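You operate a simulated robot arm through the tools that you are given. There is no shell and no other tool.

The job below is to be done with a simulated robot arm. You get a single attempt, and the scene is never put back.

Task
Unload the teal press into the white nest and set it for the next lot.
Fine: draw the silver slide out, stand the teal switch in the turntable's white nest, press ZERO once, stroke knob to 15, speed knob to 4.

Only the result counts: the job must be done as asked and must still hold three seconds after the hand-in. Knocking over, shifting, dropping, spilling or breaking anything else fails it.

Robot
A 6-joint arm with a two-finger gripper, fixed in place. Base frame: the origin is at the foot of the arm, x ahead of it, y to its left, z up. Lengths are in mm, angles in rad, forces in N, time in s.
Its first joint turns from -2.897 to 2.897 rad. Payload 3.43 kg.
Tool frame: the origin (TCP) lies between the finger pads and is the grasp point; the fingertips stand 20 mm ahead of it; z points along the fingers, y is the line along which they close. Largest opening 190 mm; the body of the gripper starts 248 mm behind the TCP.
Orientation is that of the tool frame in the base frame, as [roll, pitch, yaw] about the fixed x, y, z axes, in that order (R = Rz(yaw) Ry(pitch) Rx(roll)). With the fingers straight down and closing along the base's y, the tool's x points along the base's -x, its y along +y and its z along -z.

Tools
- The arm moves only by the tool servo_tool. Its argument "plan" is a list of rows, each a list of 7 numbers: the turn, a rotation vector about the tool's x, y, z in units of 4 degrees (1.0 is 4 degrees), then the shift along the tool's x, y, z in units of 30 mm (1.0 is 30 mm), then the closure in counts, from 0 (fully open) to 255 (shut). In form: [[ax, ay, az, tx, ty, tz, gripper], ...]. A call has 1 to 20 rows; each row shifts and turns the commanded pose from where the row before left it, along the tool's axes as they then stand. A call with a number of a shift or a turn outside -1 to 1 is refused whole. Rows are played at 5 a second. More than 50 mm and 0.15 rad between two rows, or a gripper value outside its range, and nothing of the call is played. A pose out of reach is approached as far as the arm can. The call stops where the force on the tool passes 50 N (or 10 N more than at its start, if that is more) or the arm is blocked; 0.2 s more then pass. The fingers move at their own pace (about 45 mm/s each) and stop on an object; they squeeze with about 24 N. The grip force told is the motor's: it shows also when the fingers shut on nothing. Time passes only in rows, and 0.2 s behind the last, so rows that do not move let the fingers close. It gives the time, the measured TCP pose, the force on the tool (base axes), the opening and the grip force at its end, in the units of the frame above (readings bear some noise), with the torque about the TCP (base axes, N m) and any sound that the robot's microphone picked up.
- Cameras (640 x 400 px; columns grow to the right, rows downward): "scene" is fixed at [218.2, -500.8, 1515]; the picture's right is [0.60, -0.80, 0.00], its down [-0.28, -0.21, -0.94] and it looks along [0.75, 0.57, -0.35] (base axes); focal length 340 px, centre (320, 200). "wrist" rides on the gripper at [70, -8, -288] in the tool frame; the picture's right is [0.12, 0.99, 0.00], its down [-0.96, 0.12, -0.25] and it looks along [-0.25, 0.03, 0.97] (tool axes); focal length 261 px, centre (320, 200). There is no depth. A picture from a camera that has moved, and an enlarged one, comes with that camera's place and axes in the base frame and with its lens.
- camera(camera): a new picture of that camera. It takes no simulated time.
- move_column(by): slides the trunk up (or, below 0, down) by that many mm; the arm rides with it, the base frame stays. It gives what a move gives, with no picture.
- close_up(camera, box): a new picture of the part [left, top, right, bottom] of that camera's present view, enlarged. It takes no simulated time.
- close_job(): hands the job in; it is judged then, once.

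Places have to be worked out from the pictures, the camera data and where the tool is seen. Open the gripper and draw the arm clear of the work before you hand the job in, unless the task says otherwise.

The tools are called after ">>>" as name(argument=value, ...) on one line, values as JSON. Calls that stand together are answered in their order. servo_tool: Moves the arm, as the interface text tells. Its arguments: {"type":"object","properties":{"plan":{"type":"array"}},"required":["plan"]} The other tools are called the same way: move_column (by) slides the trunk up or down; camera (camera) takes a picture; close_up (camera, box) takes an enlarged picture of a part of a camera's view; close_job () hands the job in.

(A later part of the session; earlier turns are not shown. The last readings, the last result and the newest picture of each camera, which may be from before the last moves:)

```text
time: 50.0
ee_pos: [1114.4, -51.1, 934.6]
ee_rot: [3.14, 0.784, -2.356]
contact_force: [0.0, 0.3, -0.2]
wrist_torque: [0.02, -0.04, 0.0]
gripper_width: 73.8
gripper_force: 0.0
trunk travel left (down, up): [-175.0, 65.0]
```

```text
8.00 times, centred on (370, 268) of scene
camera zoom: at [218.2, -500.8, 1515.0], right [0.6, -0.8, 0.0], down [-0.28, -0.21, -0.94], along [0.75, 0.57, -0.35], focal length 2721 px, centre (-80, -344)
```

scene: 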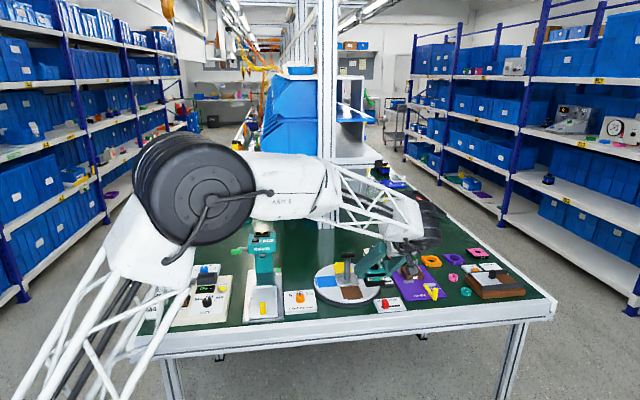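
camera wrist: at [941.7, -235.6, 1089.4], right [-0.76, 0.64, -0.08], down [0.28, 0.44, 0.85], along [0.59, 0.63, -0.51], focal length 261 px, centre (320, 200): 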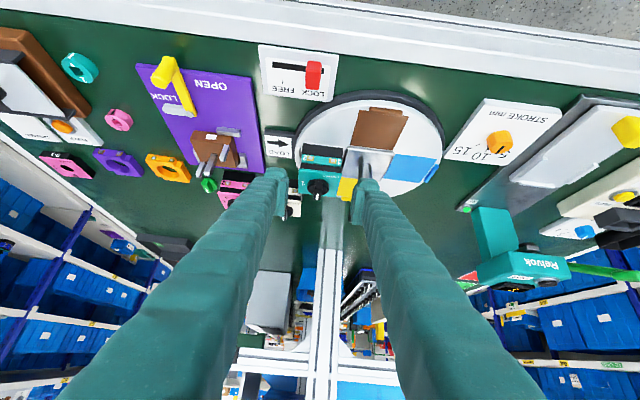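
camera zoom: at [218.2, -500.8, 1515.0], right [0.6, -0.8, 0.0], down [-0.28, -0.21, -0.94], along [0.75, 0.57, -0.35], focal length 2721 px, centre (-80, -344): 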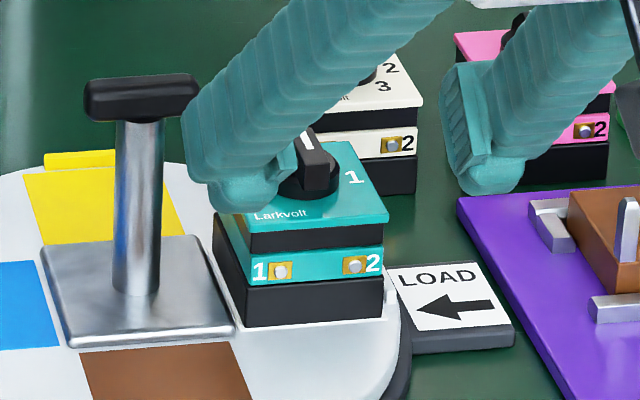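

The switch stands in the white nest, undisturbed. Now I rise, close the fingers, and travel back to the press for ZERO, stopping short to take a measurement view.

>>> servo_tool(plan=[[0, 0, 0, 0, 0, -1, 156], [0, 0, 0, -0.707, 0, -0.707, 156], [0, 0, 0, -0.707, 0, -0.707, 200], [0, 0, 0, -0.707, 0, -0.707, 255], [0, 0, 0, -0.707, 0, -0.707, 255], [0, 0, 0, 0, 1, 0, 255], [0, 0, 0, 0, 1, 0, 255], [0, 0, 0, 0, 1, 0, 255], [0, 0, 0, 0, 1, 0, 255], [0, 0, 0, 0, 1, 0, 255], [0, 0, 0, 0, 1, 0, 255], [0, 0, 0, 0, 1, 0, 255], [0, 0, 0, 0, 1, 0, 255], [0, 0, 0, 0, 1, 0, 255], [0, 0, 0, 0, 1, 0, 255], [0, 0, 0, 0, 1, 0, 255], [0, 0, 0, 0, 1, 0, 255], [0, 0, 0, 0, 1, 0, 255], [0, 0, 0, 0, 0.2, 0, 255]])

>>> camera(camera="wrist")

>>> close_up(camera="scene", box=[204, 220, 308, 285])

>>> close_up(camera="scene", box=[310, 243, 420, 310])

```text
time: 54.0
ee_pos: [818.2, 211.6, 1076.1]
ee_rot: [3.141, 0.787, -2.356]
contact_force: [-0.5, -0.1, 0.3]
wrist_torque: [0.0, 0.02, -0.01]
gripper_width: 0.0
gripper_force: 24.3
trunk travel left (down, up): [-175.0, 65.0]
```

```text
taken
camera wrist: at [646.2, 27.9, 1230.9], right [-0.76, 0.64, -0.08], down [0.28, 0.44, 0.86], along [0.59, 0.63, -0.51], focal length 261 px, centre (320, 200)
```

wrist: 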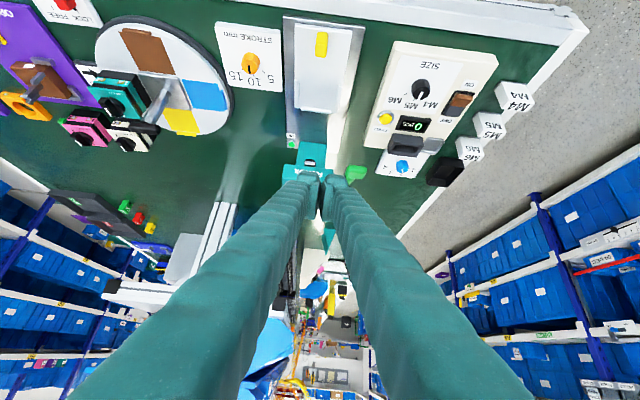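

```text
6.15 times, centred on (256, 252) of scene
camera zoom: at [218.2, -500.8, 1515.0], right [0.6, -0.8, 0.0], down [-0.28, -0.21, -0.94], along [0.75, 0.57, -0.35], focal length 2093 px, centre (714, -123)
```

zoom: 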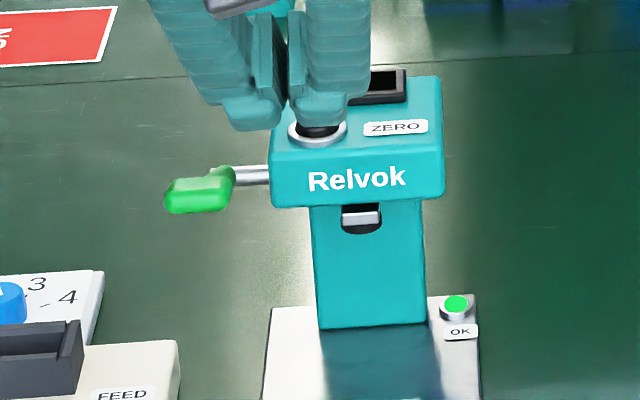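

```text
5.82 times, centred on (365, 276) of scene
camera zoom: at [218.2, -500.8, 1515.0], right [0.6, -0.8, 0.0], down [-0.28, -0.21, -0.94], along [0.75, 0.57, -0.35], focal length 1979 px, centre (58, -245)
```

zoom: 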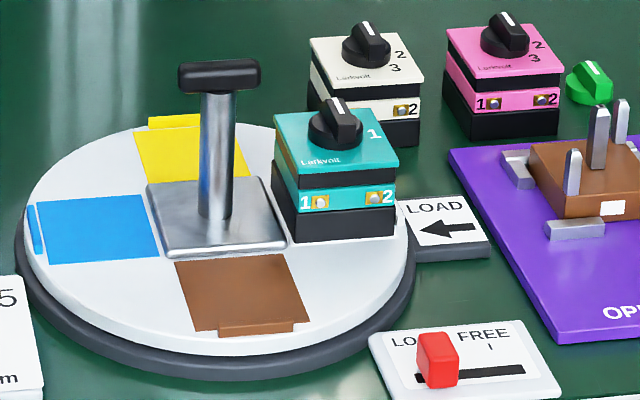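

Turntable and switch look right, and the lever is back in its rest position. Button ≈(937.5,328.5,966); I go forward over it with closed, 45°-tilted fingers and stop about 25 mm above.

>>> servo_tool(plan=[[0, 0, 0, -0.707, -0.057, 0.707, 255], [0, 0, 0, -0.707, 0, 0.707, 255], [0, 0, 0, -0.707, 0, 0.707, 255], [0, 0, 0, -0.707, 0, 0.707, 255], [0, 0, 0, -0.707, 0, 0.707, 255], [0, 0, 0, -0.4, 0, 0.4, 255], [0, 0, 0, 0.6, 0, 0.6, 255], [0, 0, 0, 0.6, 0, 0.6, 255]])

>>> close_up(camera="wrist", box=[256, 140, 384, 220])

>>> close_up(camera="scene", box=[220, 210, 300, 260])

```text
time: 55.8
ee_pos: [938.1, 330.7, 1026.7]
ee_rot: [3.14, 0.784, -2.357]
contact_force: [0.6, -0.1, 1.1]
wrist_torque: [-0.02, 0.02, 0.02]
gripper_width: 0.2
gripper_force: 24.0
trunk travel left (down, up): [-175.0, 65.0]
```

```text
5.00 times, centred on (320, 180) of wrist
camera zoom: at [765.8, 145.5, 1180.6], right [-0.76, 0.64, -0.08], down [0.28, 0.44, 0.86], along [0.59, 0.63, -0.51], focal length 1303 px, centre (320, 300)
```

zoom: 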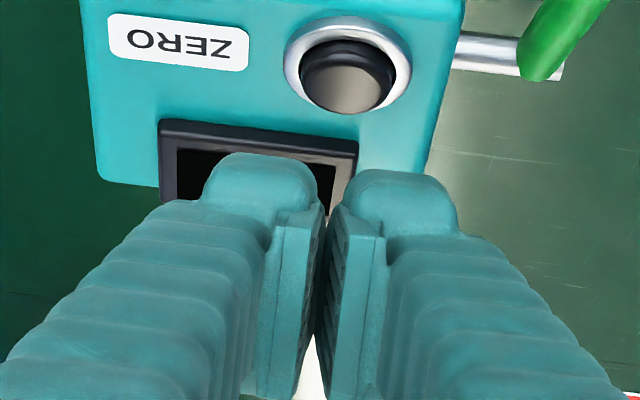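

```text
8.00 times, centred on (260, 235) of scene
camera zoom: at [218.2, -500.8, 1515.0], right [0.6, -0.8, 0.0], down [-0.28, -0.21, -0.94], along [0.75, 0.57, -0.35], focal length 2721 px, centre (800, -80)
```

zoom: 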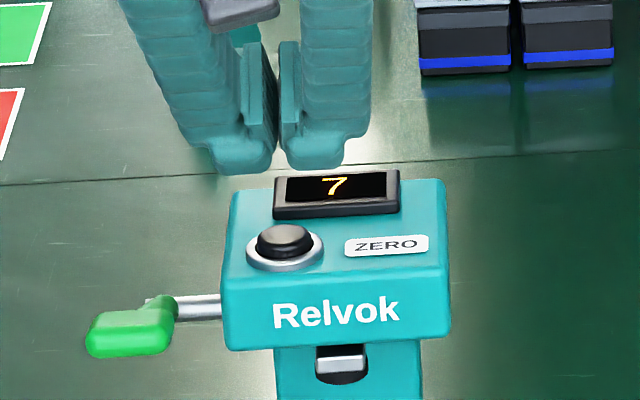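

The button, re-measured at (937,330), is right beneath the TCP. I shift 12 mm to +r so one fingertip (not the slit) sits over the cap, and come down to just above it.

>>> servo_tool(plan=[[0, 0, 0, 0, -0.4, 0, 255], [0, 0, 0, 0.3, 0, 0.3, 255], [0, 0, 0, 0.26, 0, 0.26, 255], [0, 0, 0, 0, 0, 0, 255]])

>>> close_up(camera="wrist", box=[256, 140, 384, 220])

>>> close_up(camera="scene", box=[228, 220, 292, 260])

```text
time: 56.8
ee_pos: [946.2, 322.3, 1002.3]
ee_rot: [3.14, 0.786, -2.355]
contact_force: [-0.3, -0.7, 0.5]
wrist_torque: [-0.01, -0.02, -0.02]
gripper_width: 0.0
gripper_force: 24.1
trunk travel left (down, up): [-175.0, 65.0]
```

```text
5.00 times, centred on (320, 180) of wrist
camera zoom: at [774.0, 137.0, 1156.4], right [-0.76, 0.64, -0.08], down [0.28, 0.44, 0.86], along [0.59, 0.63, -0.51], focal length 1303 px, centre (320, 300)
```

zoom: 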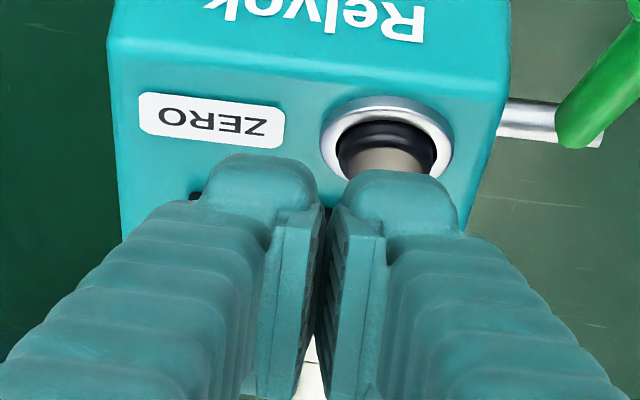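

```text
10.00 times, centred on (260, 240) of scene
camera zoom: at [218.2, -500.8, 1515.0], right [0.6, -0.8, 0.0], down [-0.28, -0.21, -0.94], along [0.75, 0.57, -0.35], focal length 3401 px, centre (920, -200)
```

zoom: 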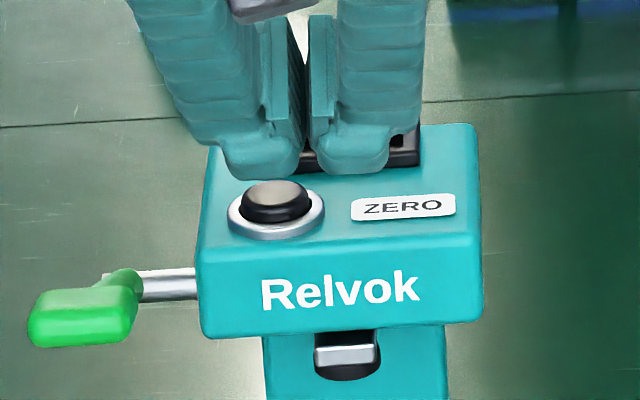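

The fingertip is lined up over the cap. Pressing down in small steps until force appears.

>>> servo_tool(plan=[[0, 0, 0, 0.047, 0, 0.047, 255], [0, 0, 0, 0.047, 0, 0.047, 255], [0, 0, 0, 0.047, 0, 0.047, 255], [0, 0, 0, 0, 0, 0, 255]])

>>> close_up(camera="scene", box=[228, 220, 292, 260])

```text
time: 57.8
ee_pos: [946.0, 321.9, 995.3]
ee_rot: [-3.14, 0.786, -2.355]
contact_force: [-0.4, 0.0, 0.4]
wrist_torque: [-0.01, 0.0, -0.01]
gripper_width: 0.0
gripper_force: 23.8
trunk travel left (down, up): [-175.0, 65.0]
```

```text
10.00 times, centred on (260, 240) of scene
camera zoom: at [218.2, -500.8, 1515.0], right [0.6, -0.8, 0.0], down [-0.28, -0.21, -0.94], along [0.75, 0.57, -0.35], focal length 3401 px, centre (920, -200)
```

zoom: 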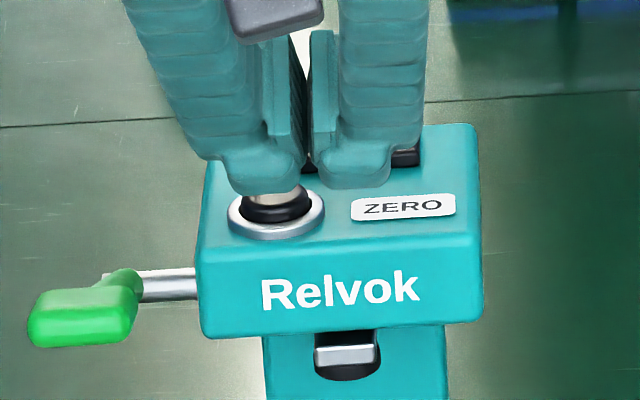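

Nearly touching. Continuing down in 1.3 mm steps.

>>> servo_tool(plan=[[0, 0, 0, 0.03, 0, 0.03, 255], [0, 0, 0, 0.03, 0, 0.03, 255], [0, 0, 0, 0.03, 0, 0.03, 255], [0, 0, 0, 0, 0, 0, 255]])

>>> close_up(camera="scene", box=[228, 220, 292, 260])

```text
time: 58.8
ee_pos: [946.0, 321.1, 991.3]
ee_rot: [3.141, 0.785, -2.357]
contact_force: [-0.6, -0.4, -0.9]
wrist_torque: [0.0, -0.04, 0.0]
gripper_width: 0.0
gripper_force: 24.0
trunk travel left (down, up): [-175.0, 65.0]
```

```text
10.00 times, centred on (260, 240) of scene
camera zoom: at [218.2, -500.8, 1515.0], right [0.6, -0.8, 0.0], down [-0.28, -0.21, -0.94], along [0.75, 0.57, -0.35], focal length 3401 px, centre (920, -200)
```

zoom: 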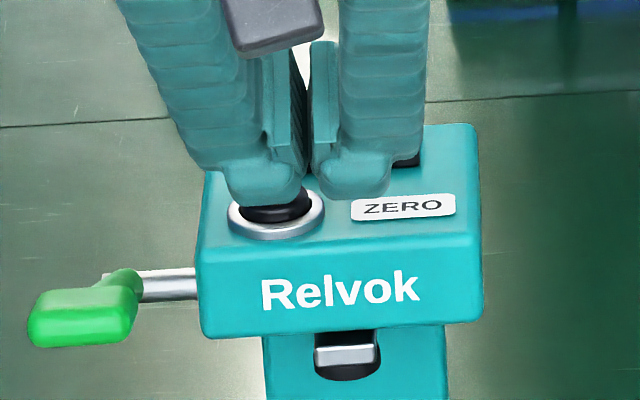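

Still no force. Continuing in the same way.

>>> servo_tool(plan=[[0, 0, 0, 0.03, 0, 0.03, 255], [0, 0, 0, 0.03, 0, 0.03, 255], [0, 0, 0, 0.03, 0, 0.03, 255], [0, 0, 0, 0, 0, 0, 255]])

>>> close_up(camera="scene", box=[228, 220, 292, 260])

>>> close_up(camera="wrist", box=[256, 140, 384, 220])

```text
time: 59.8
ee_pos: [947.8, 321.0, 988.8]
ee_rot: [3.142, 0.786, -2.354]
contact_force: [0.2, 1.3, -0.3]
wrist_torque: [-0.01, -0.01, 0.02]
gripper_width: 0.0
gripper_force: 23.2
trunk travel left (down, up): [-175.0, 65.0]
```

```text
10.00 times, centred on (260, 240) of scene
camera zoom: at [218.2, -500.8, 1515.0], right [0.6, -0.8, 0.0], down [-0.28, -0.21, -0.94], along [0.75, 0.57, -0.35], focal length 3401 px, centre (920, -200)
```

zoom: 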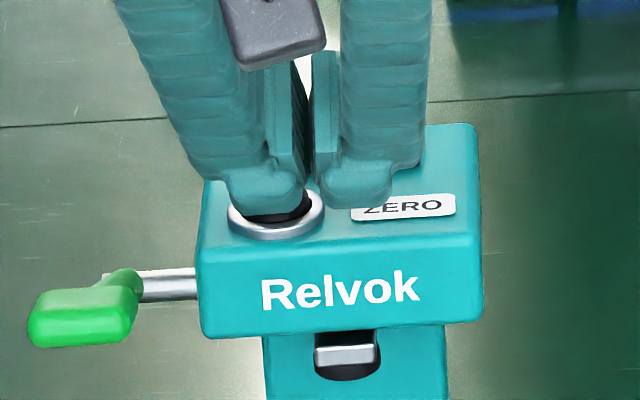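

```text
5.00 times, centred on (320, 180) of wrist
camera zoom: at [774.3, 136.7, 1142.9], right [-0.76, 0.64, -0.08], down [0.28, 0.44, 0.85], along [0.59, 0.63, -0.51], focal length 1303 px, centre (320, 300)
```

zoom: 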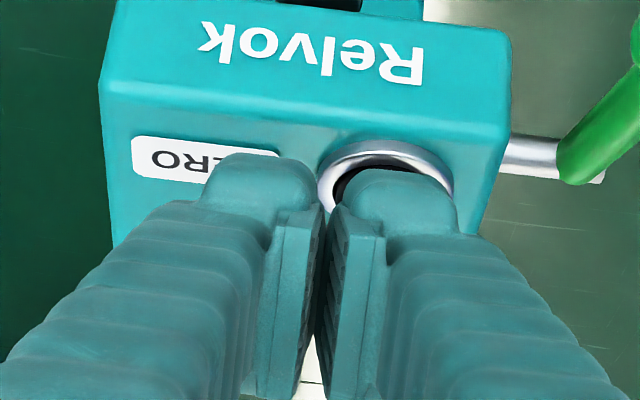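

The fingertip now covers the cap; still light. Continuing down.

>>> servo_tool(plan=[[0, 0, 0, 0.03, 0, 0.03, 255], [0, 0, 0, 0.03, 0, 0.03, 255], [0, 0, 0, 0, 0, 0, 255]])

>>> close_up(camera="scene", box=[228, 220, 292, 260])

```text
time: 60.6
ee_pos: [946.5, 322.4, 985.6]
ee_rot: [3.141, 0.787, -2.353]
contact_force: [-1.3, 0.7, 0.3]
wrist_torque: [-0.02, 0.02, -0.02]
gripper_width: 0.0
gripper_force: 24.2
trunk travel left (down, up): [-175.0, 65.0]
```

```text
10.00 times, centred on (260, 240) of scene
camera zoom: at [218.2, -500.8, 1515.0], right [0.6, -0.8, 0.0], down [-0.28, -0.21, -0.94], along [0.75, 0.57, -0.35], focal length 3401 px, centre (920, -200)
```

zoom: 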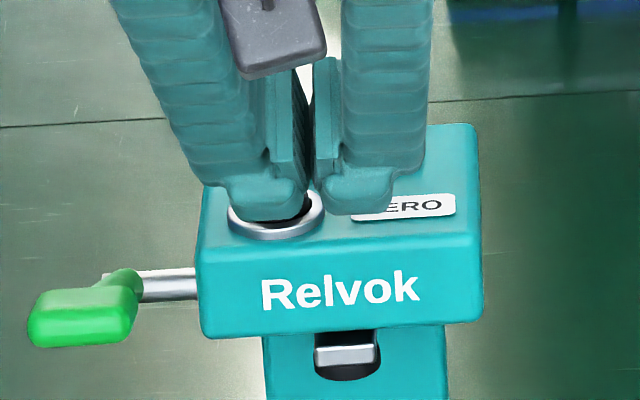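

Still no reaction; continuing in small steps and watching.

>>> servo_tool(plan=[[0, 0, 0, 0.03, 0, 0.03, 255], [0, 0, 0, 0.03, 0, 0.03, 255], [0, 0, 0, 0, 0, 0, 255]])

>>> close_up(camera="scene", box=[244, 228, 276, 248])

>>> close_up(camera="wrist", box=[304, 160, 352, 190])

```text
time: 61.4
ee_pos: [945.6, 320.8, 982.4]
ee_rot: [3.141, 0.787, -2.356]
contact_force: [-0.1, 0.3, -0.7]
wrist_torque: [0.0, -0.02, -0.03]
gripper_width: 0.0
gripper_force: 23.8
trunk travel left (down, up): [-175.0, 65.0]
```

```text
16.00 times, centred on (260, 238) of scene
camera zoom: at [218.2, -500.8, 1515.0], right [0.6, -0.8, 0.0], down [-0.28, -0.21, -0.94], along [0.75, 0.57, -0.35], focal length 5442 px, centre (1280, -408)
```

zoom: 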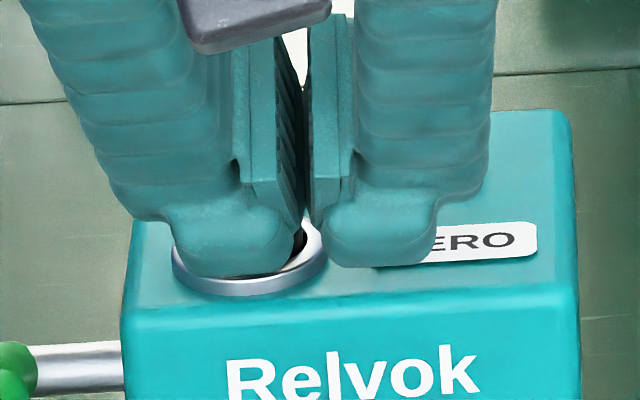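

```text
13.33 times, centred on (328, 175) of wrist
camera zoom: at [774.2, 136.8, 1137.7], right [-0.76, 0.64, -0.08], down [0.28, 0.44, 0.86], along [0.59, 0.63, -0.51], focal length 3475 px, centre (213, 533)
```

zoom: 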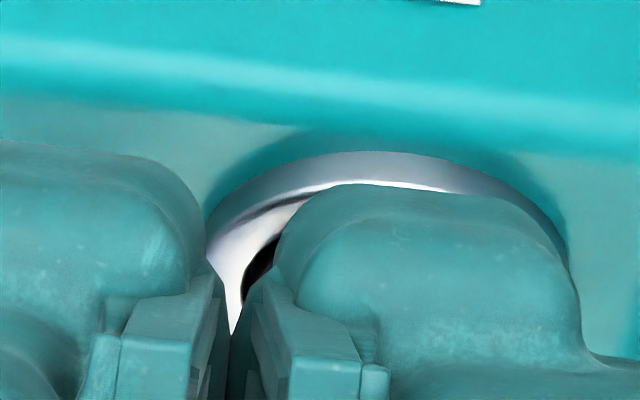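

The cap seems to be going down under the fingertip with little resistance. A bit further until I feel the stop.

>>> servo_tool(plan=[[0, 0, 0, 0.03, 0, 0.03, 255], [0, 0, 0, 0.03, 0, 0.03, 255], [0, 0, 0, 0, 0, 0, 255]])

>>> close_up(camera="scene", box=[244, 228, 276, 248])

```text
time: 62.2
ee_pos: [946.5, 321.2, 980.6]
ee_rot: [3.141, 0.786, -2.357]
contact_force: [0.1, -0.1, 1.8]
wrist_torque: [0.01, 0.01, -0.01]
gripper_width: 0.0
gripper_force: 24.0
trunk travel left (down, up): [-175.0, 65.0]
heard: click
```

```text
16.00 times, centred on (260, 238) of scene
camera zoom: at [218.2, -500.8, 1515.0], right [0.6, -0.8, 0.0], down [-0.28, -0.21, -0.94], along [0.75, 0.57, -0.35], focal length 5442 px, centre (1280, -408)
```

zoom: 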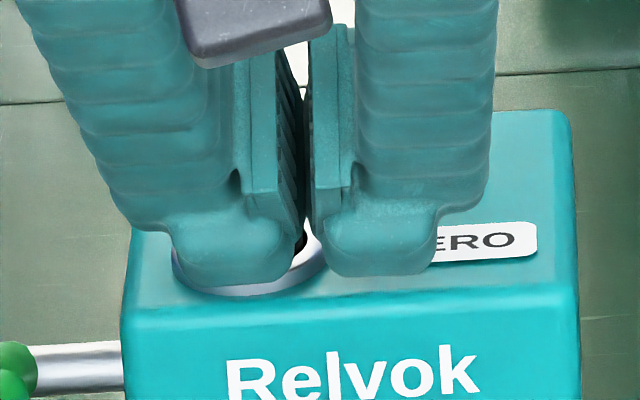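

A click was heard: the button has actuated. I lift straight up without re-touching it and read the display.

>>> servo_tool(plan=[[0, 0, 0, -0.4, 0, -0.4, 255], [0, 0, 0, -0.707, 0, -0.707, 255], [0, 0, 0, -0.707, 0, -0.707, 255], [0, 0, 0, -0.707, 0, -0.707, 255], [0, 0, 0, 0.707, 0, -0.707, 255], [0, 0, 0, 0.707, 0, -0.707, 255]])

>>> close_up(camera="scene", box=[220, 220, 300, 270])

>>> camera(camera="wrist")

```text
time: 63.6
ee_pos: [903.8, 279.0, 1086.3]
ee_rot: [3.141, 0.783, -2.357]
contact_force: [0.2, 1.5, -1.0]
wrist_torque: [0.03, 0.02, 0.03]
gripper_width: 0.0
gripper_force: 24.3
trunk travel left (down, up): [-175.0, 65.0]
```

```text
8.00 times, centred on (260, 245) of scene
camera zoom: at [218.2, -500.8, 1515.0], right [0.6, -0.8, 0.0], down [-0.28, -0.21, -0.94], along [0.75, 0.57, -0.35], focal length 2721 px, centre (800, -160)
```

zoom: 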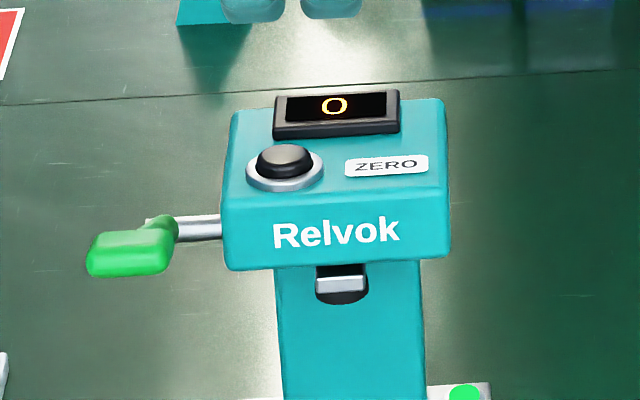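

```text
taken
camera wrist: at [731.7, 94.2, 1241.5], right [-0.76, 0.64, -0.08], down [0.28, 0.44, 0.85], along [0.59, 0.63, -0.51], focal length 261 px, centre (320, 200)
```

wrist: 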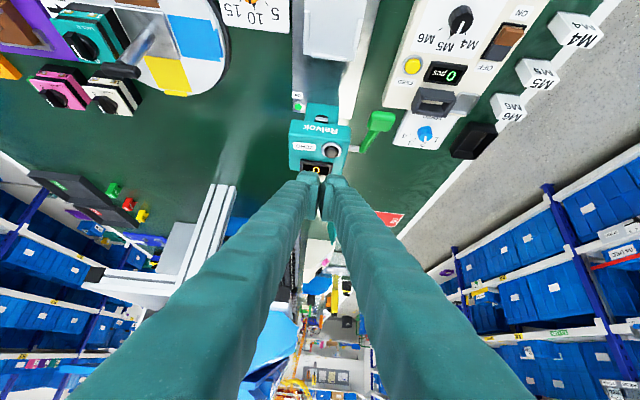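

Counter reads 0. Next the stroke knob at ≈(944,135): I move over it and bring the tool back to vertical, fingers open to see it.

>>> servo_tool(plan=[[0, 0, 0, 0.86, 0, -0.86, 255], [0, 0, 0, 0.86, 0, -0.86, 255], [0, 0, 0, 0, -0.868, 0, 255], [0, 0, 0, 0, -0.868, 0, 255], [0, 0, 0, 0, -0.868, 0, 200], [0, 0, 0, 0, -0.868, 0, 150], [0, 0, 0, 0, -0.868, 0, 120], [0, 0.9375, 0, 0, 0, 0, 120], [0, 0.9375, 0, 0, 0, 0, 120], [0, 0.9375, 0, 0, 0, 0, 120], [0, 0.9375, 0, 0, 0, 0, 120], [0, 0.9375, 0, 0, 0, 0, 120], [0, 0.9375, 0, 0, 0, 0, 120], [0, 0.9375, 0, 0, 0, 0, 120], [0, 0.9375, 0, 0, 0, 0, 120], [0, 0.9375, 0, 0, 0, 0, 120], [0, 0.9375, 0, 0, 0, 0, 120], [0, 0.9375, 0, 0, 0, 0, 120], [0, 0.9375, 0, 0, 0, 0, 120]])

>>> camera(camera="wrist")

>>> camera(camera="scene")

```text
time: 67.6
ee_pos: [944.0, 135.4, 1088.3]
ee_rot: [-3.139, -0.001, -2.356]
contact_force: [0.2, -0.6, 0.9]
wrist_torque: [0.09, -0.09, 0.01]
gripper_width: 100.4
gripper_force: 0.2
trunk travel left (down, up): [-175.0, 65.0]
```

```text
taken
camera wrist: at [900.9, 79.8, 1377.2], right [-0.79, 0.62, 0.0], down [0.6, 0.76, 0.25], along [0.15, 0.19, -0.97], focal length 261 px, centre (320, 200)
```

wrist: 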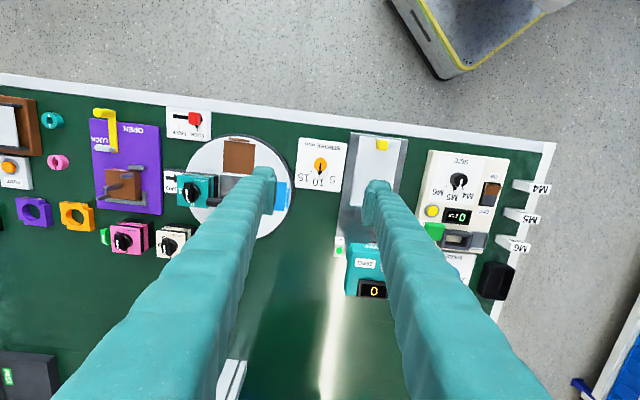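

```text
taken
```

scene: 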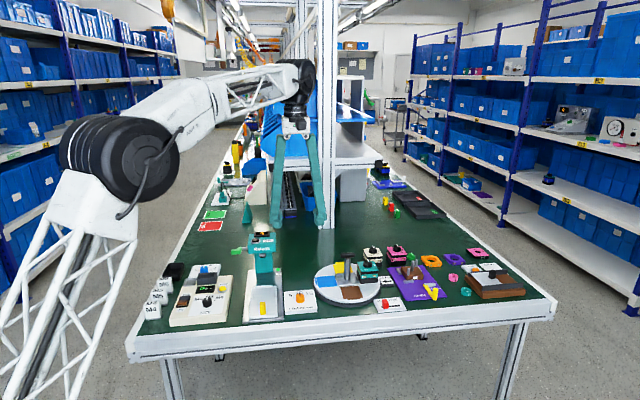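

Vertical and above the knob. Descending to z≈918 for a precise look.

>>> servo_tool(plan=[[0, 0, 0, 0, 0, 1, 120], [0, 0, 0, 0, 0, 1, 120], [0, 0, 0, 0, 0, 1, 130], [0, 0, 0, 0, 0, 1, 148], [0, 0, 0, 0, 0, 1, 148], [0, 0, 0, 0, 0, 0.67, 148]])

>>> close_up(camera="wrist", box=[256, 120, 384, 200])

>>> close_up(camera="wrist", box=[288, 140, 352, 180])

>>> close_up(camera="scene", box=[280, 280, 328, 310])

```text
time: 69.0
ee_pos: [945.2, 135.0, 916.3]
ee_rot: [-3.141, -0.002, -2.356]
contact_force: [1.1, 1.0, 0.2]
wrist_torque: [0.01, -0.03, 0.05]
gripper_width: 79.8
gripper_force: 0.0
trunk travel left (down, up): [-175.0, 65.0]
```

```text
5.00 times, centred on (320, 160) of wrist
camera zoom: at [900.8, 79.7, 1205.3], right [-0.79, 0.62, 0.0], down [0.6, 0.76, 0.25], along [0.15, 0.19, -0.97], focal length 1303 px, centre (320, 400)
```

zoom: 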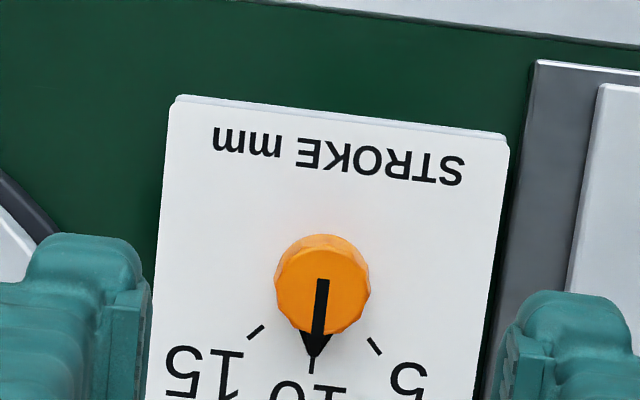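

```text
10.00 times, centred on (320, 160) of wrist
camera zoom: at [900.8, 79.7, 1205.3], right [-0.79, 0.62, 0.0], down [0.6, 0.76, 0.25], along [0.15, 0.19, -0.97], focal length 2606 px, centre (320, 600)
```

zoom: 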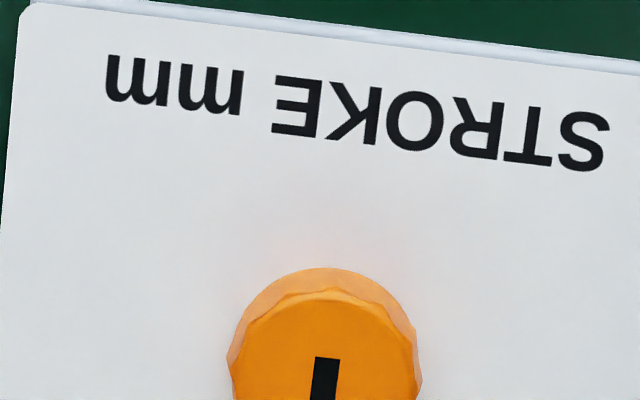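

```text
13.33 times, centred on (304, 295) of scene
camera zoom: at [218.2, -500.8, 1515.0], right [0.6, -0.8, 0.0], down [-0.28, -0.21, -0.94], along [0.75, 0.57, -0.35], focal length 4535 px, centre (533, -1067)
```

zoom: 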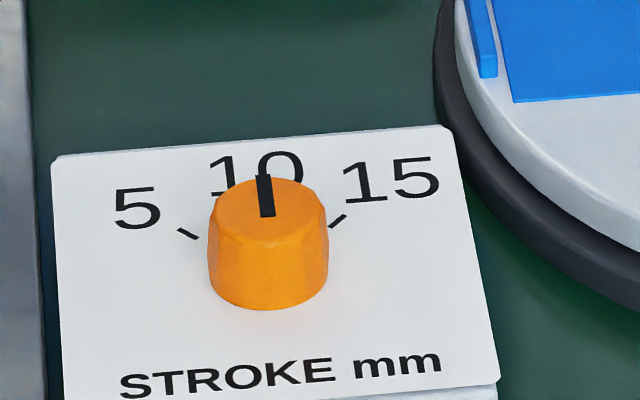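

Tick circle gives knob centre ≈(941.8,132.1), ticks at ±50°, plate z≈793, knob ≈22 mm tall. I shift −4 mm in d, narrow the fingers to 50 mm and descend to z≈822.

>>> servo_tool(plan=[[0, 0, 0, 0.14, 0, 0, 188], [0, 0, 0, 0, 0, 0, 188], [0, 0, 0, 0, 0, 1, 188], [0, 0, 0, 0, 0, 1, 188], [0, 0, 0, 0, 0, 0.8, 188], [0, 0, 0, 0, 0, 0.33, 188], [0, 0, 0, 0, 0, 0, 188]])

>>> close_up(camera="wrist", box=[256, 140, 384, 220])

>>> close_up(camera="scene", box=[272, 270, 336, 310])

```text
time: 70.6
ee_pos: [941.9, 132.6, 822.8]
ee_rot: [-3.141, -0.001, -2.356]
contact_force: [0.4, -0.1, 0.5]
wrist_torque: [0.01, -0.02, -0.03]
gripper_width: 50.0
gripper_force: 0.0
trunk travel left (down, up): [-175.0, 65.0]
```

```text
5.00 times, centred on (320, 180) of wrist
camera zoom: at [898.4, 76.6, 1111.8], right [-0.79, 0.62, 0.0], down [0.6, 0.76, 0.25], along [0.15, 0.19, -0.97], focal length 1303 px, centre (320, 300)
```

zoom: 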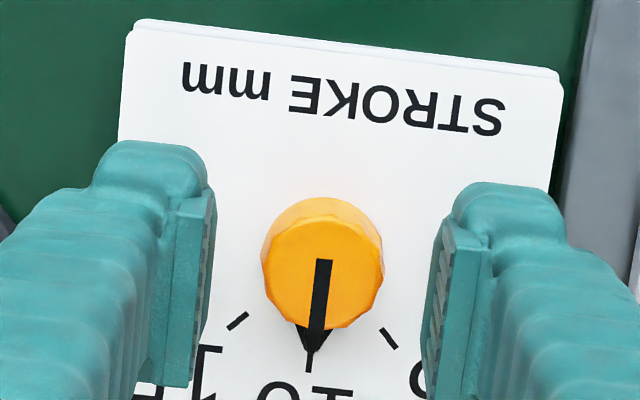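

```text
10.00 times, centred on (304, 290) of scene
camera zoom: at [218.2, -500.8, 1515.0], right [0.6, -0.8, 0.0], down [-0.28, -0.21, -0.94], along [0.75, 0.57, -0.35], focal length 3401 px, centre (480, -700)
```

zoom: 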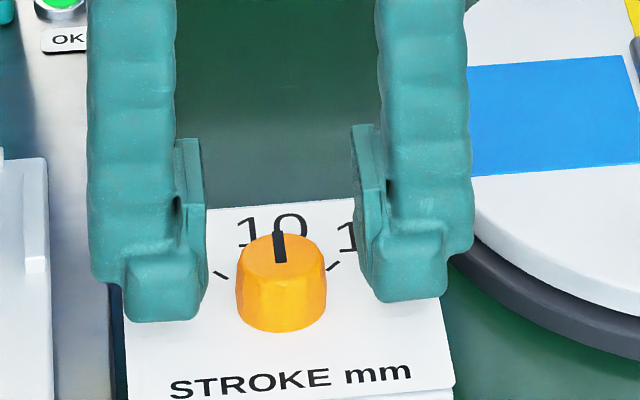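

Knob is centred between the fingers. Lowering 6 mm more and closing.

>>> servo_tool(plan=[[0, 0, 0, 0, 0, 0.1, 188], [0, 0, 0, 0, 0, 0.1, 188], [0, 0, 0, 0, 0, 0, 205], [0, 0, 0, 0, 0, 0, 215], [0, 0, 0, 0, 0, 0, 255], [0, 0, 0, 0, 0, 0, 255], [0, 0, 0, 0, 0, 0, 255]])

>>> close_up(camera="wrist", box=[256, 140, 384, 220])

```text
time: 72.2
ee_pos: [941.4, 132.1, 817.8]
ee_rot: [-3.142, -0.001, -2.356]
contact_force: [-2.3, 0.0, -1.5]
wrist_torque: [-0.01, 0.05, 0.02]
gripper_width: 27.3
gripper_force: 45.0
trunk travel left (down, up): [-175.0, 65.0]
```

```text
5.00 times, centred on (320, 180) of wrist
camera zoom: at [898.2, 77.0, 1106.0], right [-0.79, 0.62, 0.0], down [0.6, 0.76, 0.25], along [0.15, 0.19, -0.97], focal length 1303 px, centre (320, 300)
```

zoom: 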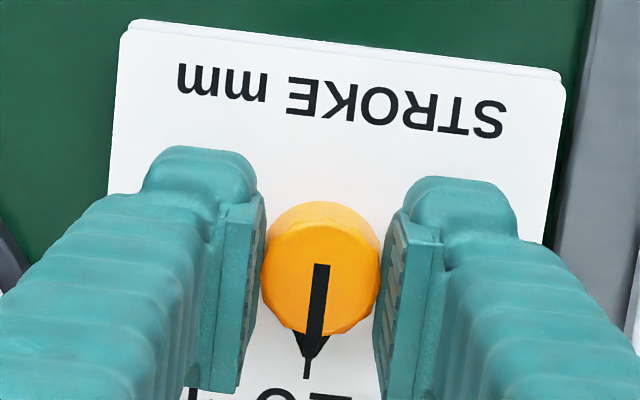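

Firm grip (27.3 mm). Turning clockwise (seen from above) by 25° first, to check the knob follows.

>>> servo_tool(plan=[[0, 0, 0.9, 0, 0, 0, 255], [0, 0, 0.9, 0, 0, 0, 255], [0, 0, 0.9, 0, 0, 0, 255], [0, 0, 0.9, 0, 0, 0, 255], [0, 0, 0.9, 0, 0, 0, 255], [0, 0, 0.9, 0, 0, 0, 255], [0, 0, 0.85, 0, 0, 0, 255]])

>>> close_up(camera="wrist", box=[256, 140, 384, 220])

>>> close_up(camera="scene", box=[272, 270, 336, 310])

```text
time: 73.8
ee_pos: [941.4, 131.5, 817.5]
ee_rot: [-3.14, 0.001, -2.791]
contact_force: [-2.6, -3.2, -0.4]
wrist_torque: [-0.05, 0.02, 0.0]
gripper_width: 27.1
gripper_force: 45.5
trunk travel left (down, up): [-175.0, 65.0]
```

```text
5.00 times, centred on (320, 180) of wrist
camera zoom: at [878.9, 100.4, 1106.0], right [-0.45, 0.89, 0.0], down [0.86, 0.44, 0.25], along [0.22, 0.11, -0.97], focal length 1303 px, centre (320, 300)
```

zoom: 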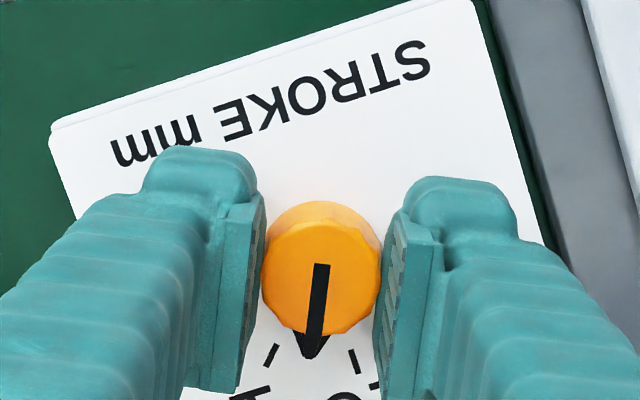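

```text
10.00 times, centred on (304, 290) of scene
camera zoom: at [218.2, -500.8, 1515.0], right [0.6, -0.8, 0.0], down [-0.28, -0.21, -0.94], along [0.75, 0.57, -0.35], focal length 3401 px, centre (480, -700)
```

zoom: 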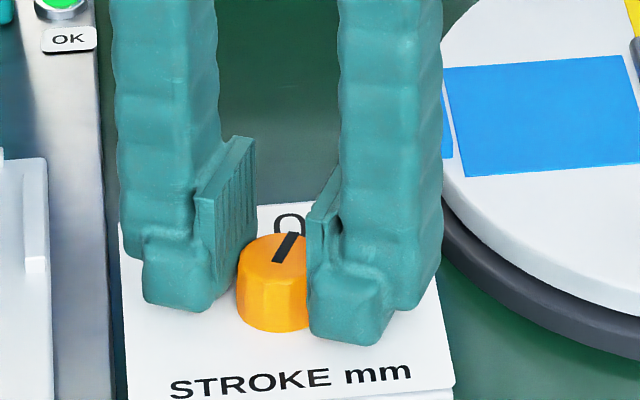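

The knob follows 1:1. Turning the remaining 25° to the 15 mark.

>>> servo_tool(plan=[[0, 0, 0.9, 0, 0, 0, 255], [0, 0, 0.9, 0, 0, 0, 255], [0, 0, 0.9, 0, 0, 0, 255], [0, 0, 0.9, 0, 0, 0, 255], [0, 0, 0.9, 0, 0, 0, 255], [0, 0, 0.9, 0, 0, 0, 255], [0, 0, 0.85, 0, 0, 0, 255], [0, 0, 0, 0, 0, 0, 255]])

>>> close_up(camera="wrist", box=[256, 140, 384, 220])

```text
time: 75.6
ee_pos: [943.4, 131.9, 817.2]
ee_rot: [-3.141, -0.001, 3.054]
contact_force: [5.9, -9.1, 0.0]
wrist_torque: [-0.12, -0.14, 0.29]
gripper_width: 27.3
gripper_force: 45.3
trunk travel left (down, up): [-175.0, 65.0]
```

```text
5.00 times, centred on (320, 180) of wrist
camera zoom: at [871.8, 129.6, 1106.1], right [-0.03, 1.0, 0.0], down [0.97, 0.03, 0.25], along [0.25, 0.01, -0.97], focal length 1303 px, centre (320, 300)
```

zoom: 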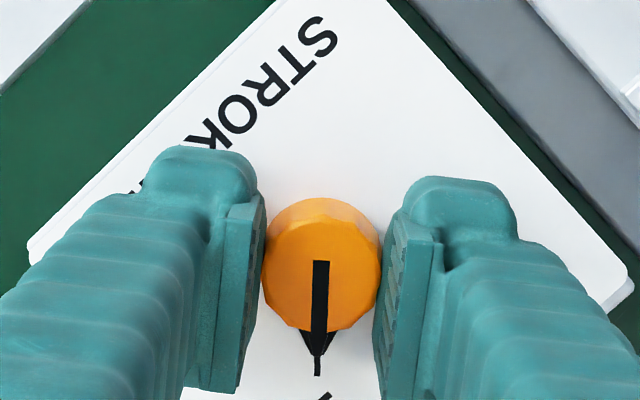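

Pointer now sits on a tick with a slight end‑stop torque. Releasing gently and rising to verify.

>>> servo_tool(plan=[[0, 0, 0, 0, 0, 0, 215], [0, 0, 0, 0, 0, 0, 195], [0, 0, 0, 0, 0, 0, 188], [0, 0, 0, 0, 0, 0, 188], [0, 0, 0, 0, 0, -0.3, 188], [0, 0, 0, 0, 0, -1, 188], [0, 0, 0, 0, 0, -1, 188], [0, 0, 0, 0, 0, -1, 170]])

>>> close_up(camera="wrist", box=[256, 120, 384, 200])

>>> close_up(camera="scene", box=[280, 280, 328, 310])

```text
time: 77.4
ee_pos: [941.9, 132.0, 917.1]
ee_rot: [3.14, 0.0, 3.056]
contact_force: [0.3, 0.2, -0.4]
wrist_torque: [0.03, 0.05, -0.02]
gripper_width: 63.4
gripper_force: 0.1
trunk travel left (down, up): [-175.0, 65.0]
```

```text
5.00 times, centred on (320, 160) of wrist
camera zoom: at [872.2, 130.9, 1205.4], right [-0.03, 1.0, 0.0], down [0.97, 0.03, 0.25], along [0.25, 0.01, -0.97], focal length 1303 px, centre (320, 400)
```

zoom: 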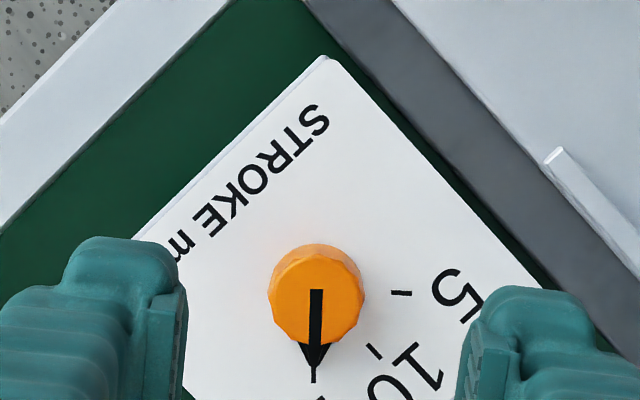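

```text
13.33 times, centred on (304, 295) of scene
camera zoom: at [218.2, -500.8, 1515.0], right [0.6, -0.8, 0.0], down [-0.28, -0.21, -0.94], along [0.75, 0.57, -0.35], focal length 4535 px, centre (533, -1067)
```

zoom: 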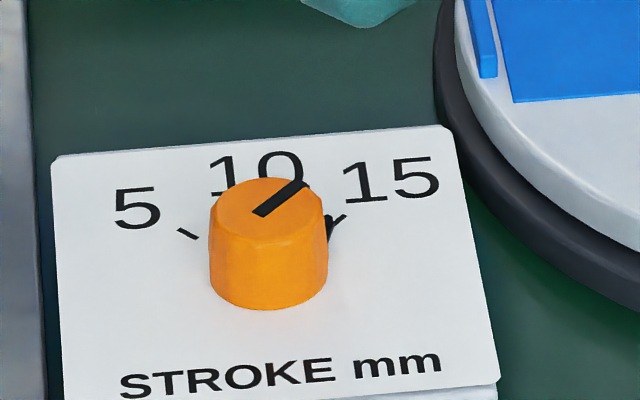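

Stroke is at 15. Next is the blue speed knob ≈(846,526,818), at radius ≈995 mm — just beyond the vertical reach, so a slight outward tilt will be needed. I rise, turn to face it radially, and move over.

>>> servo_tool(plan=[[0, 0, 0, 0, 0, -1, 150], [0, 0, 0, 0, 0, -1, 150], [0, 0, 0, 0, 0, -1, 150], [0, 0, 0, 0, 0, -1, 150], [0, 0, -0.92, 0, 0, 0, 150], [0, 0, -0.92, 0, 0, 0, 150], [0, 0, -0.92, 0, 0, 0, 150], [0, 0, -0.92, 0, 0, 0, 150], [0, 0, -0.92, 0, 0, 0, 150], [0, 0, -0.92, 0, 0, 0, 150], [0, 0, -0.92, 0, 0, 0, 150], [0, 0, -0.92, 0, 0, 0, 150], [0, 0, -0.92, 0, 0, 0, 150], [0, 0, -0.92, 0, 0, 0, 150]])

>>> servo_tool(plan=[[0, 0, 0, 0, 1, 0, 150], [0, 0, 0, 0, 1, 0, 150], [0, 0, 0, 0, 1, 0, 150], [0, 0, 0, 0, 1, 0, 150], [0, 0, 0, 0, 1, 0, 150], [0, 0, 0, 0, 1, 0, 150], [0, 0, 0, 0, 1, 0, 120], [0, 0, 0, 0, 1, 0, 120], [0, 0, 0, 0, 1, 0, 120], [0, 0, 0, 0, 1, 0, 120], [0, 0, 0, 0, 1, 0, 120], [0, 0, 0, 0, 1, 0, 120], [0, 0, 0, 0, 0.84, 0, 120]])

>>> camera(camera="wrist")

>>> close_up(camera="wrist", box=[240, 160, 400, 260])

>>> camera(camera="scene")

```text
time: 80.4
ee_pos: [942.2, 132.9, 1036.3]
ee_rot: [-3.141, 0.0, -2.584]
contact_force: [-0.2, -0.5, -0.2]
wrist_torque: [-0.06, 0.03, 0.0]
gripper_width: 78.2
gripper_force: 0.0
trunk travel left (down, up): [-175.0, 65.0]
```

```text
time: 83.2
ee_pos: [738.6, 459.9, 1036.8]
ee_rot: [3.141, -0.001, -2.588]
contact_force: [0.4, 0.0, -0.2]
wrist_torque: [0.05, 0.03, 0.0]
gripper_width: 100.4
gripper_force: 0.0
trunk travel left (down, up): [-175.0, 65.0]
```

```text
taken
camera wrist: at [684.1, 416.4, 1324.8], right [-0.62, 0.78, 0.0], down [0.76, 0.6, 0.25], along [0.19, 0.15, -0.97], focal length 261 px, centre (320, 200)
```

wrist: 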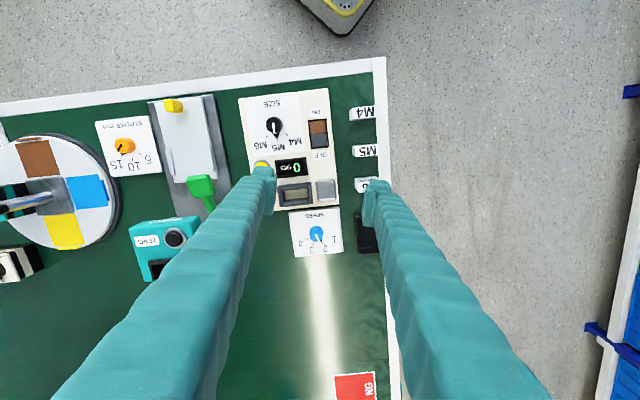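

```text
4.00 times, centred on (320, 210) of wrist
camera zoom: at [684.1, 416.4, 1324.8], right [-0.62, 0.78, 0.0], down [0.76, 0.6, 0.25], along [0.19, 0.15, -0.97], focal length 1043 px, centre (320, 160)
```

zoom: 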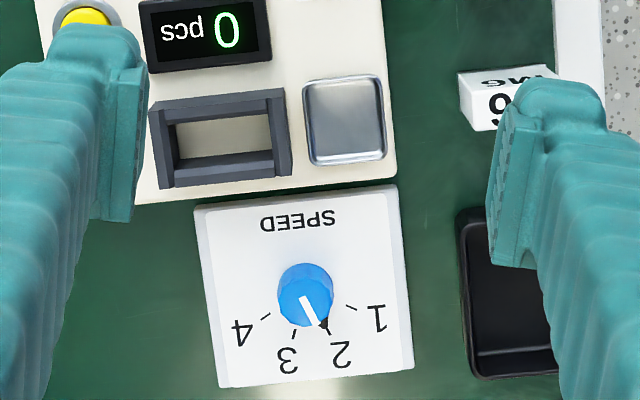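

```text
taken
```

scene: 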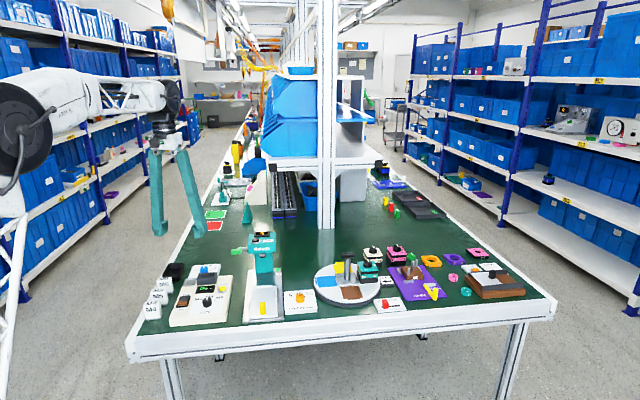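

Ticks give a 40° spacing (2→4 = 80° clockwise), knob centre ≈(851,538). I'll hold the tool 10° tilted and rotate about the true vertical; pre-rotating 40° the other way, tilting, and moving above the knob.

>>> servo_tool(plan=[[0, 0, -1, 0, 0, 0, 120], [0, 0, -1, 0, 0, 0, 120], [0, 0, -1, 0, 0, 0, 120], [0, 0, -1, 0, 0, 0, 120], [0, 0, -1, 0, 0, 0, 120], [0, 0, -1, 0, 0, 0, 120], [0, 0, -1, 0, 0, 0, 120], [0, 0, -1, 0, 0, 0, 120], [0, 0, -1, 0, 0, 0, 120], [0, 0, -1, 0, 0, 0, 120], [0, -0.8334, 0, 0, 0, 0, 120], [0, -0.8333, 0, 0, 0, 0, 120], [0, -0.8333, 0, 0, 0, 0, 120], [0, 0, 0, -0.592, -0.546, 0.829, 120], [0, 0, 0, -0.592, -0.546, 0.829, 130], [0, 0, 0, -0.592, -0.546, 0.829, 148], [0, 0, 0, -0.592, -0.546, 0.829, 148], [0, 0, 0, -0.592, -0.546, 0.829, 148]])

>>> camera(camera="wrist")

>>> close_up(camera="wrist", box=[256, 120, 384, 200])

>>> close_up(camera="scene", box=[170, 230, 250, 280])

```text
time: 87.0
ee_pos: [850.3, 538.5, 930.7]
ee_rot: [-3.14, 0.175, -1.886]
contact_force: [-0.9, -0.9, 0.9]
wrist_torque: [0.04, -0.12, -0.04]
gripper_width: 79.7
gripper_force: 0.1
trunk travel left (down, up): [-175.0, 65.0]
```

```text
taken
camera wrist: at [821.2, 422.1, 1203.2], right [-0.98, 0.2, -0.02], down [0.17, 0.9, 0.41], along [0.1, 0.4, -0.91], focal length 261 px, centre (320, 200)
```

wrist: 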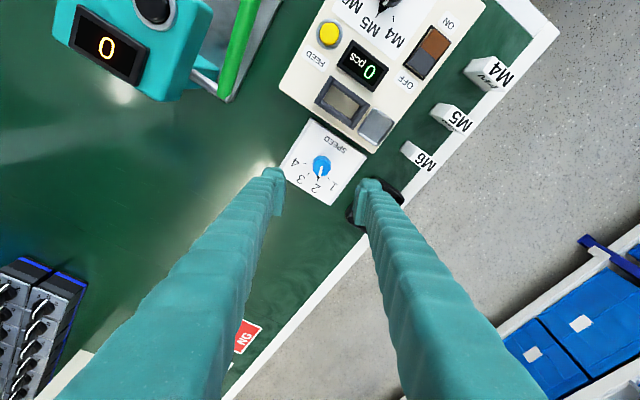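

```text
5.00 times, centred on (320, 160) of wrist
camera zoom: at [821.2, 422.1, 1203.2], right [-0.98, 0.2, -0.02], down [0.17, 0.9, 0.41], along [0.1, 0.4, -0.91], focal length 1303 px, centre (320, 400)
```

zoom: 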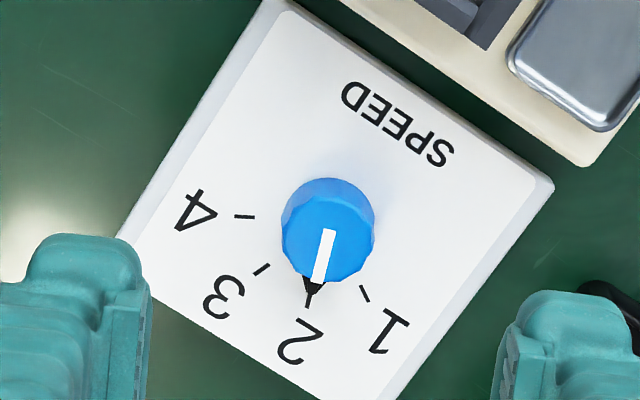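

```text
8.00 times, centred on (210, 255) of scene
camera zoom: at [218.2, -500.8, 1515.0], right [0.6, -0.8, 0.0], down [-0.28, -0.21, -0.94], along [0.75, 0.57, -0.35], focal length 2721 px, centre (1200, -240)
```

zoom: 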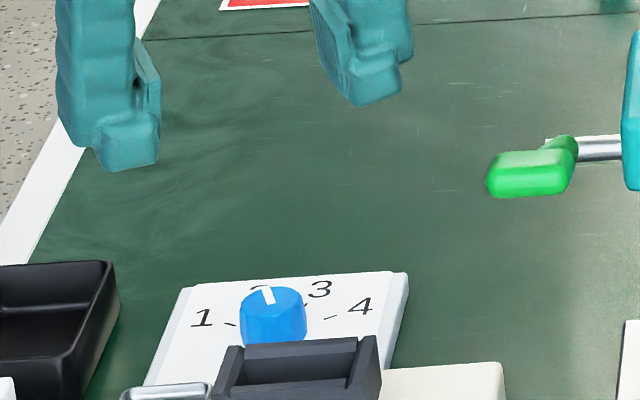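

Knob centre re-measured ≈(850.5,538.4), directly under the TCP; plate z≈797. Narrowing to 50 mm and descending to z≈832.

>>> servo_tool(plan=[[0, 0, 0, 0, 0, 0, 188], [0, 0, 0, 0, 0, 0, 188], [0, 0, 0, 0.145, 0, 0.82, 188], [0, 0, 0, 0.145, 0, 0.82, 188], [0, 0, 0, 0.145, 0, 0.82, 188], [0, 0, 0, 0.145, 0, 0.82, 188], [0, 0, 0, 0, 0, 0, 188]])

>>> close_up(camera="wrist", box=[256, 140, 384, 220])

>>> close_up(camera="scene", box=[170, 240, 250, 290])

```text
time: 88.6
ee_pos: [850.2, 537.0, 829.6]
ee_rot: [-3.14, 0.174, -1.889]
contact_force: [0.1, -0.3, 0.3]
wrist_torque: [0.04, 0.0, 0.0]
gripper_width: 49.9
gripper_force: 0.1
trunk travel left (down, up): [-175.0, 65.0]
```

```text
5.00 times, centred on (320, 180) of wrist
camera zoom: at [821.3, 422.5, 1101.4], right [-0.98, 0.2, -0.02], down [0.17, 0.9, 0.41], along [0.1, 0.4, -0.91], focal length 1303 px, centre (320, 300)
```

zoom: 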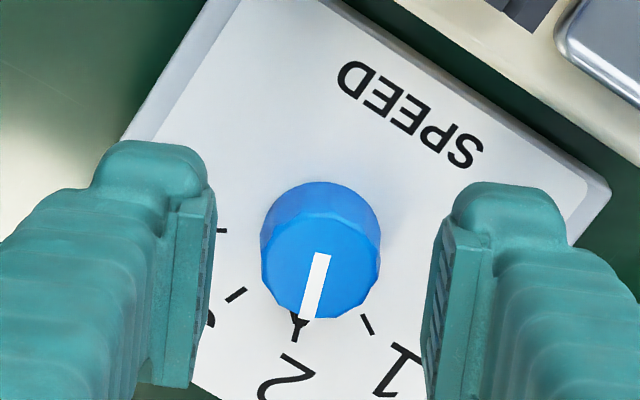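

```text
8.00 times, centred on (210, 265) of scene
camera zoom: at [218.2, -500.8, 1515.0], right [0.6, -0.8, 0.0], down [-0.28, -0.21, -0.94], along [0.75, 0.57, -0.35], focal length 2721 px, centre (1200, -320)
```

zoom: 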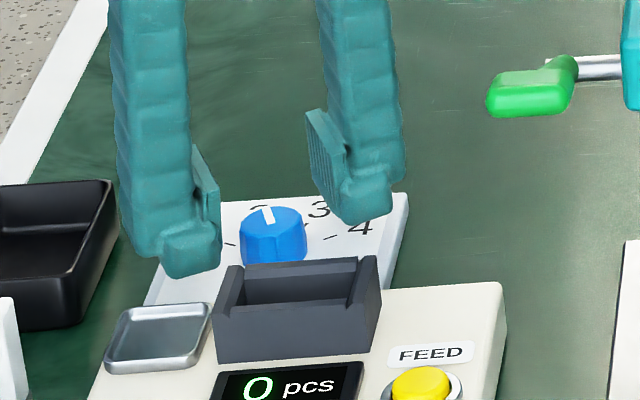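

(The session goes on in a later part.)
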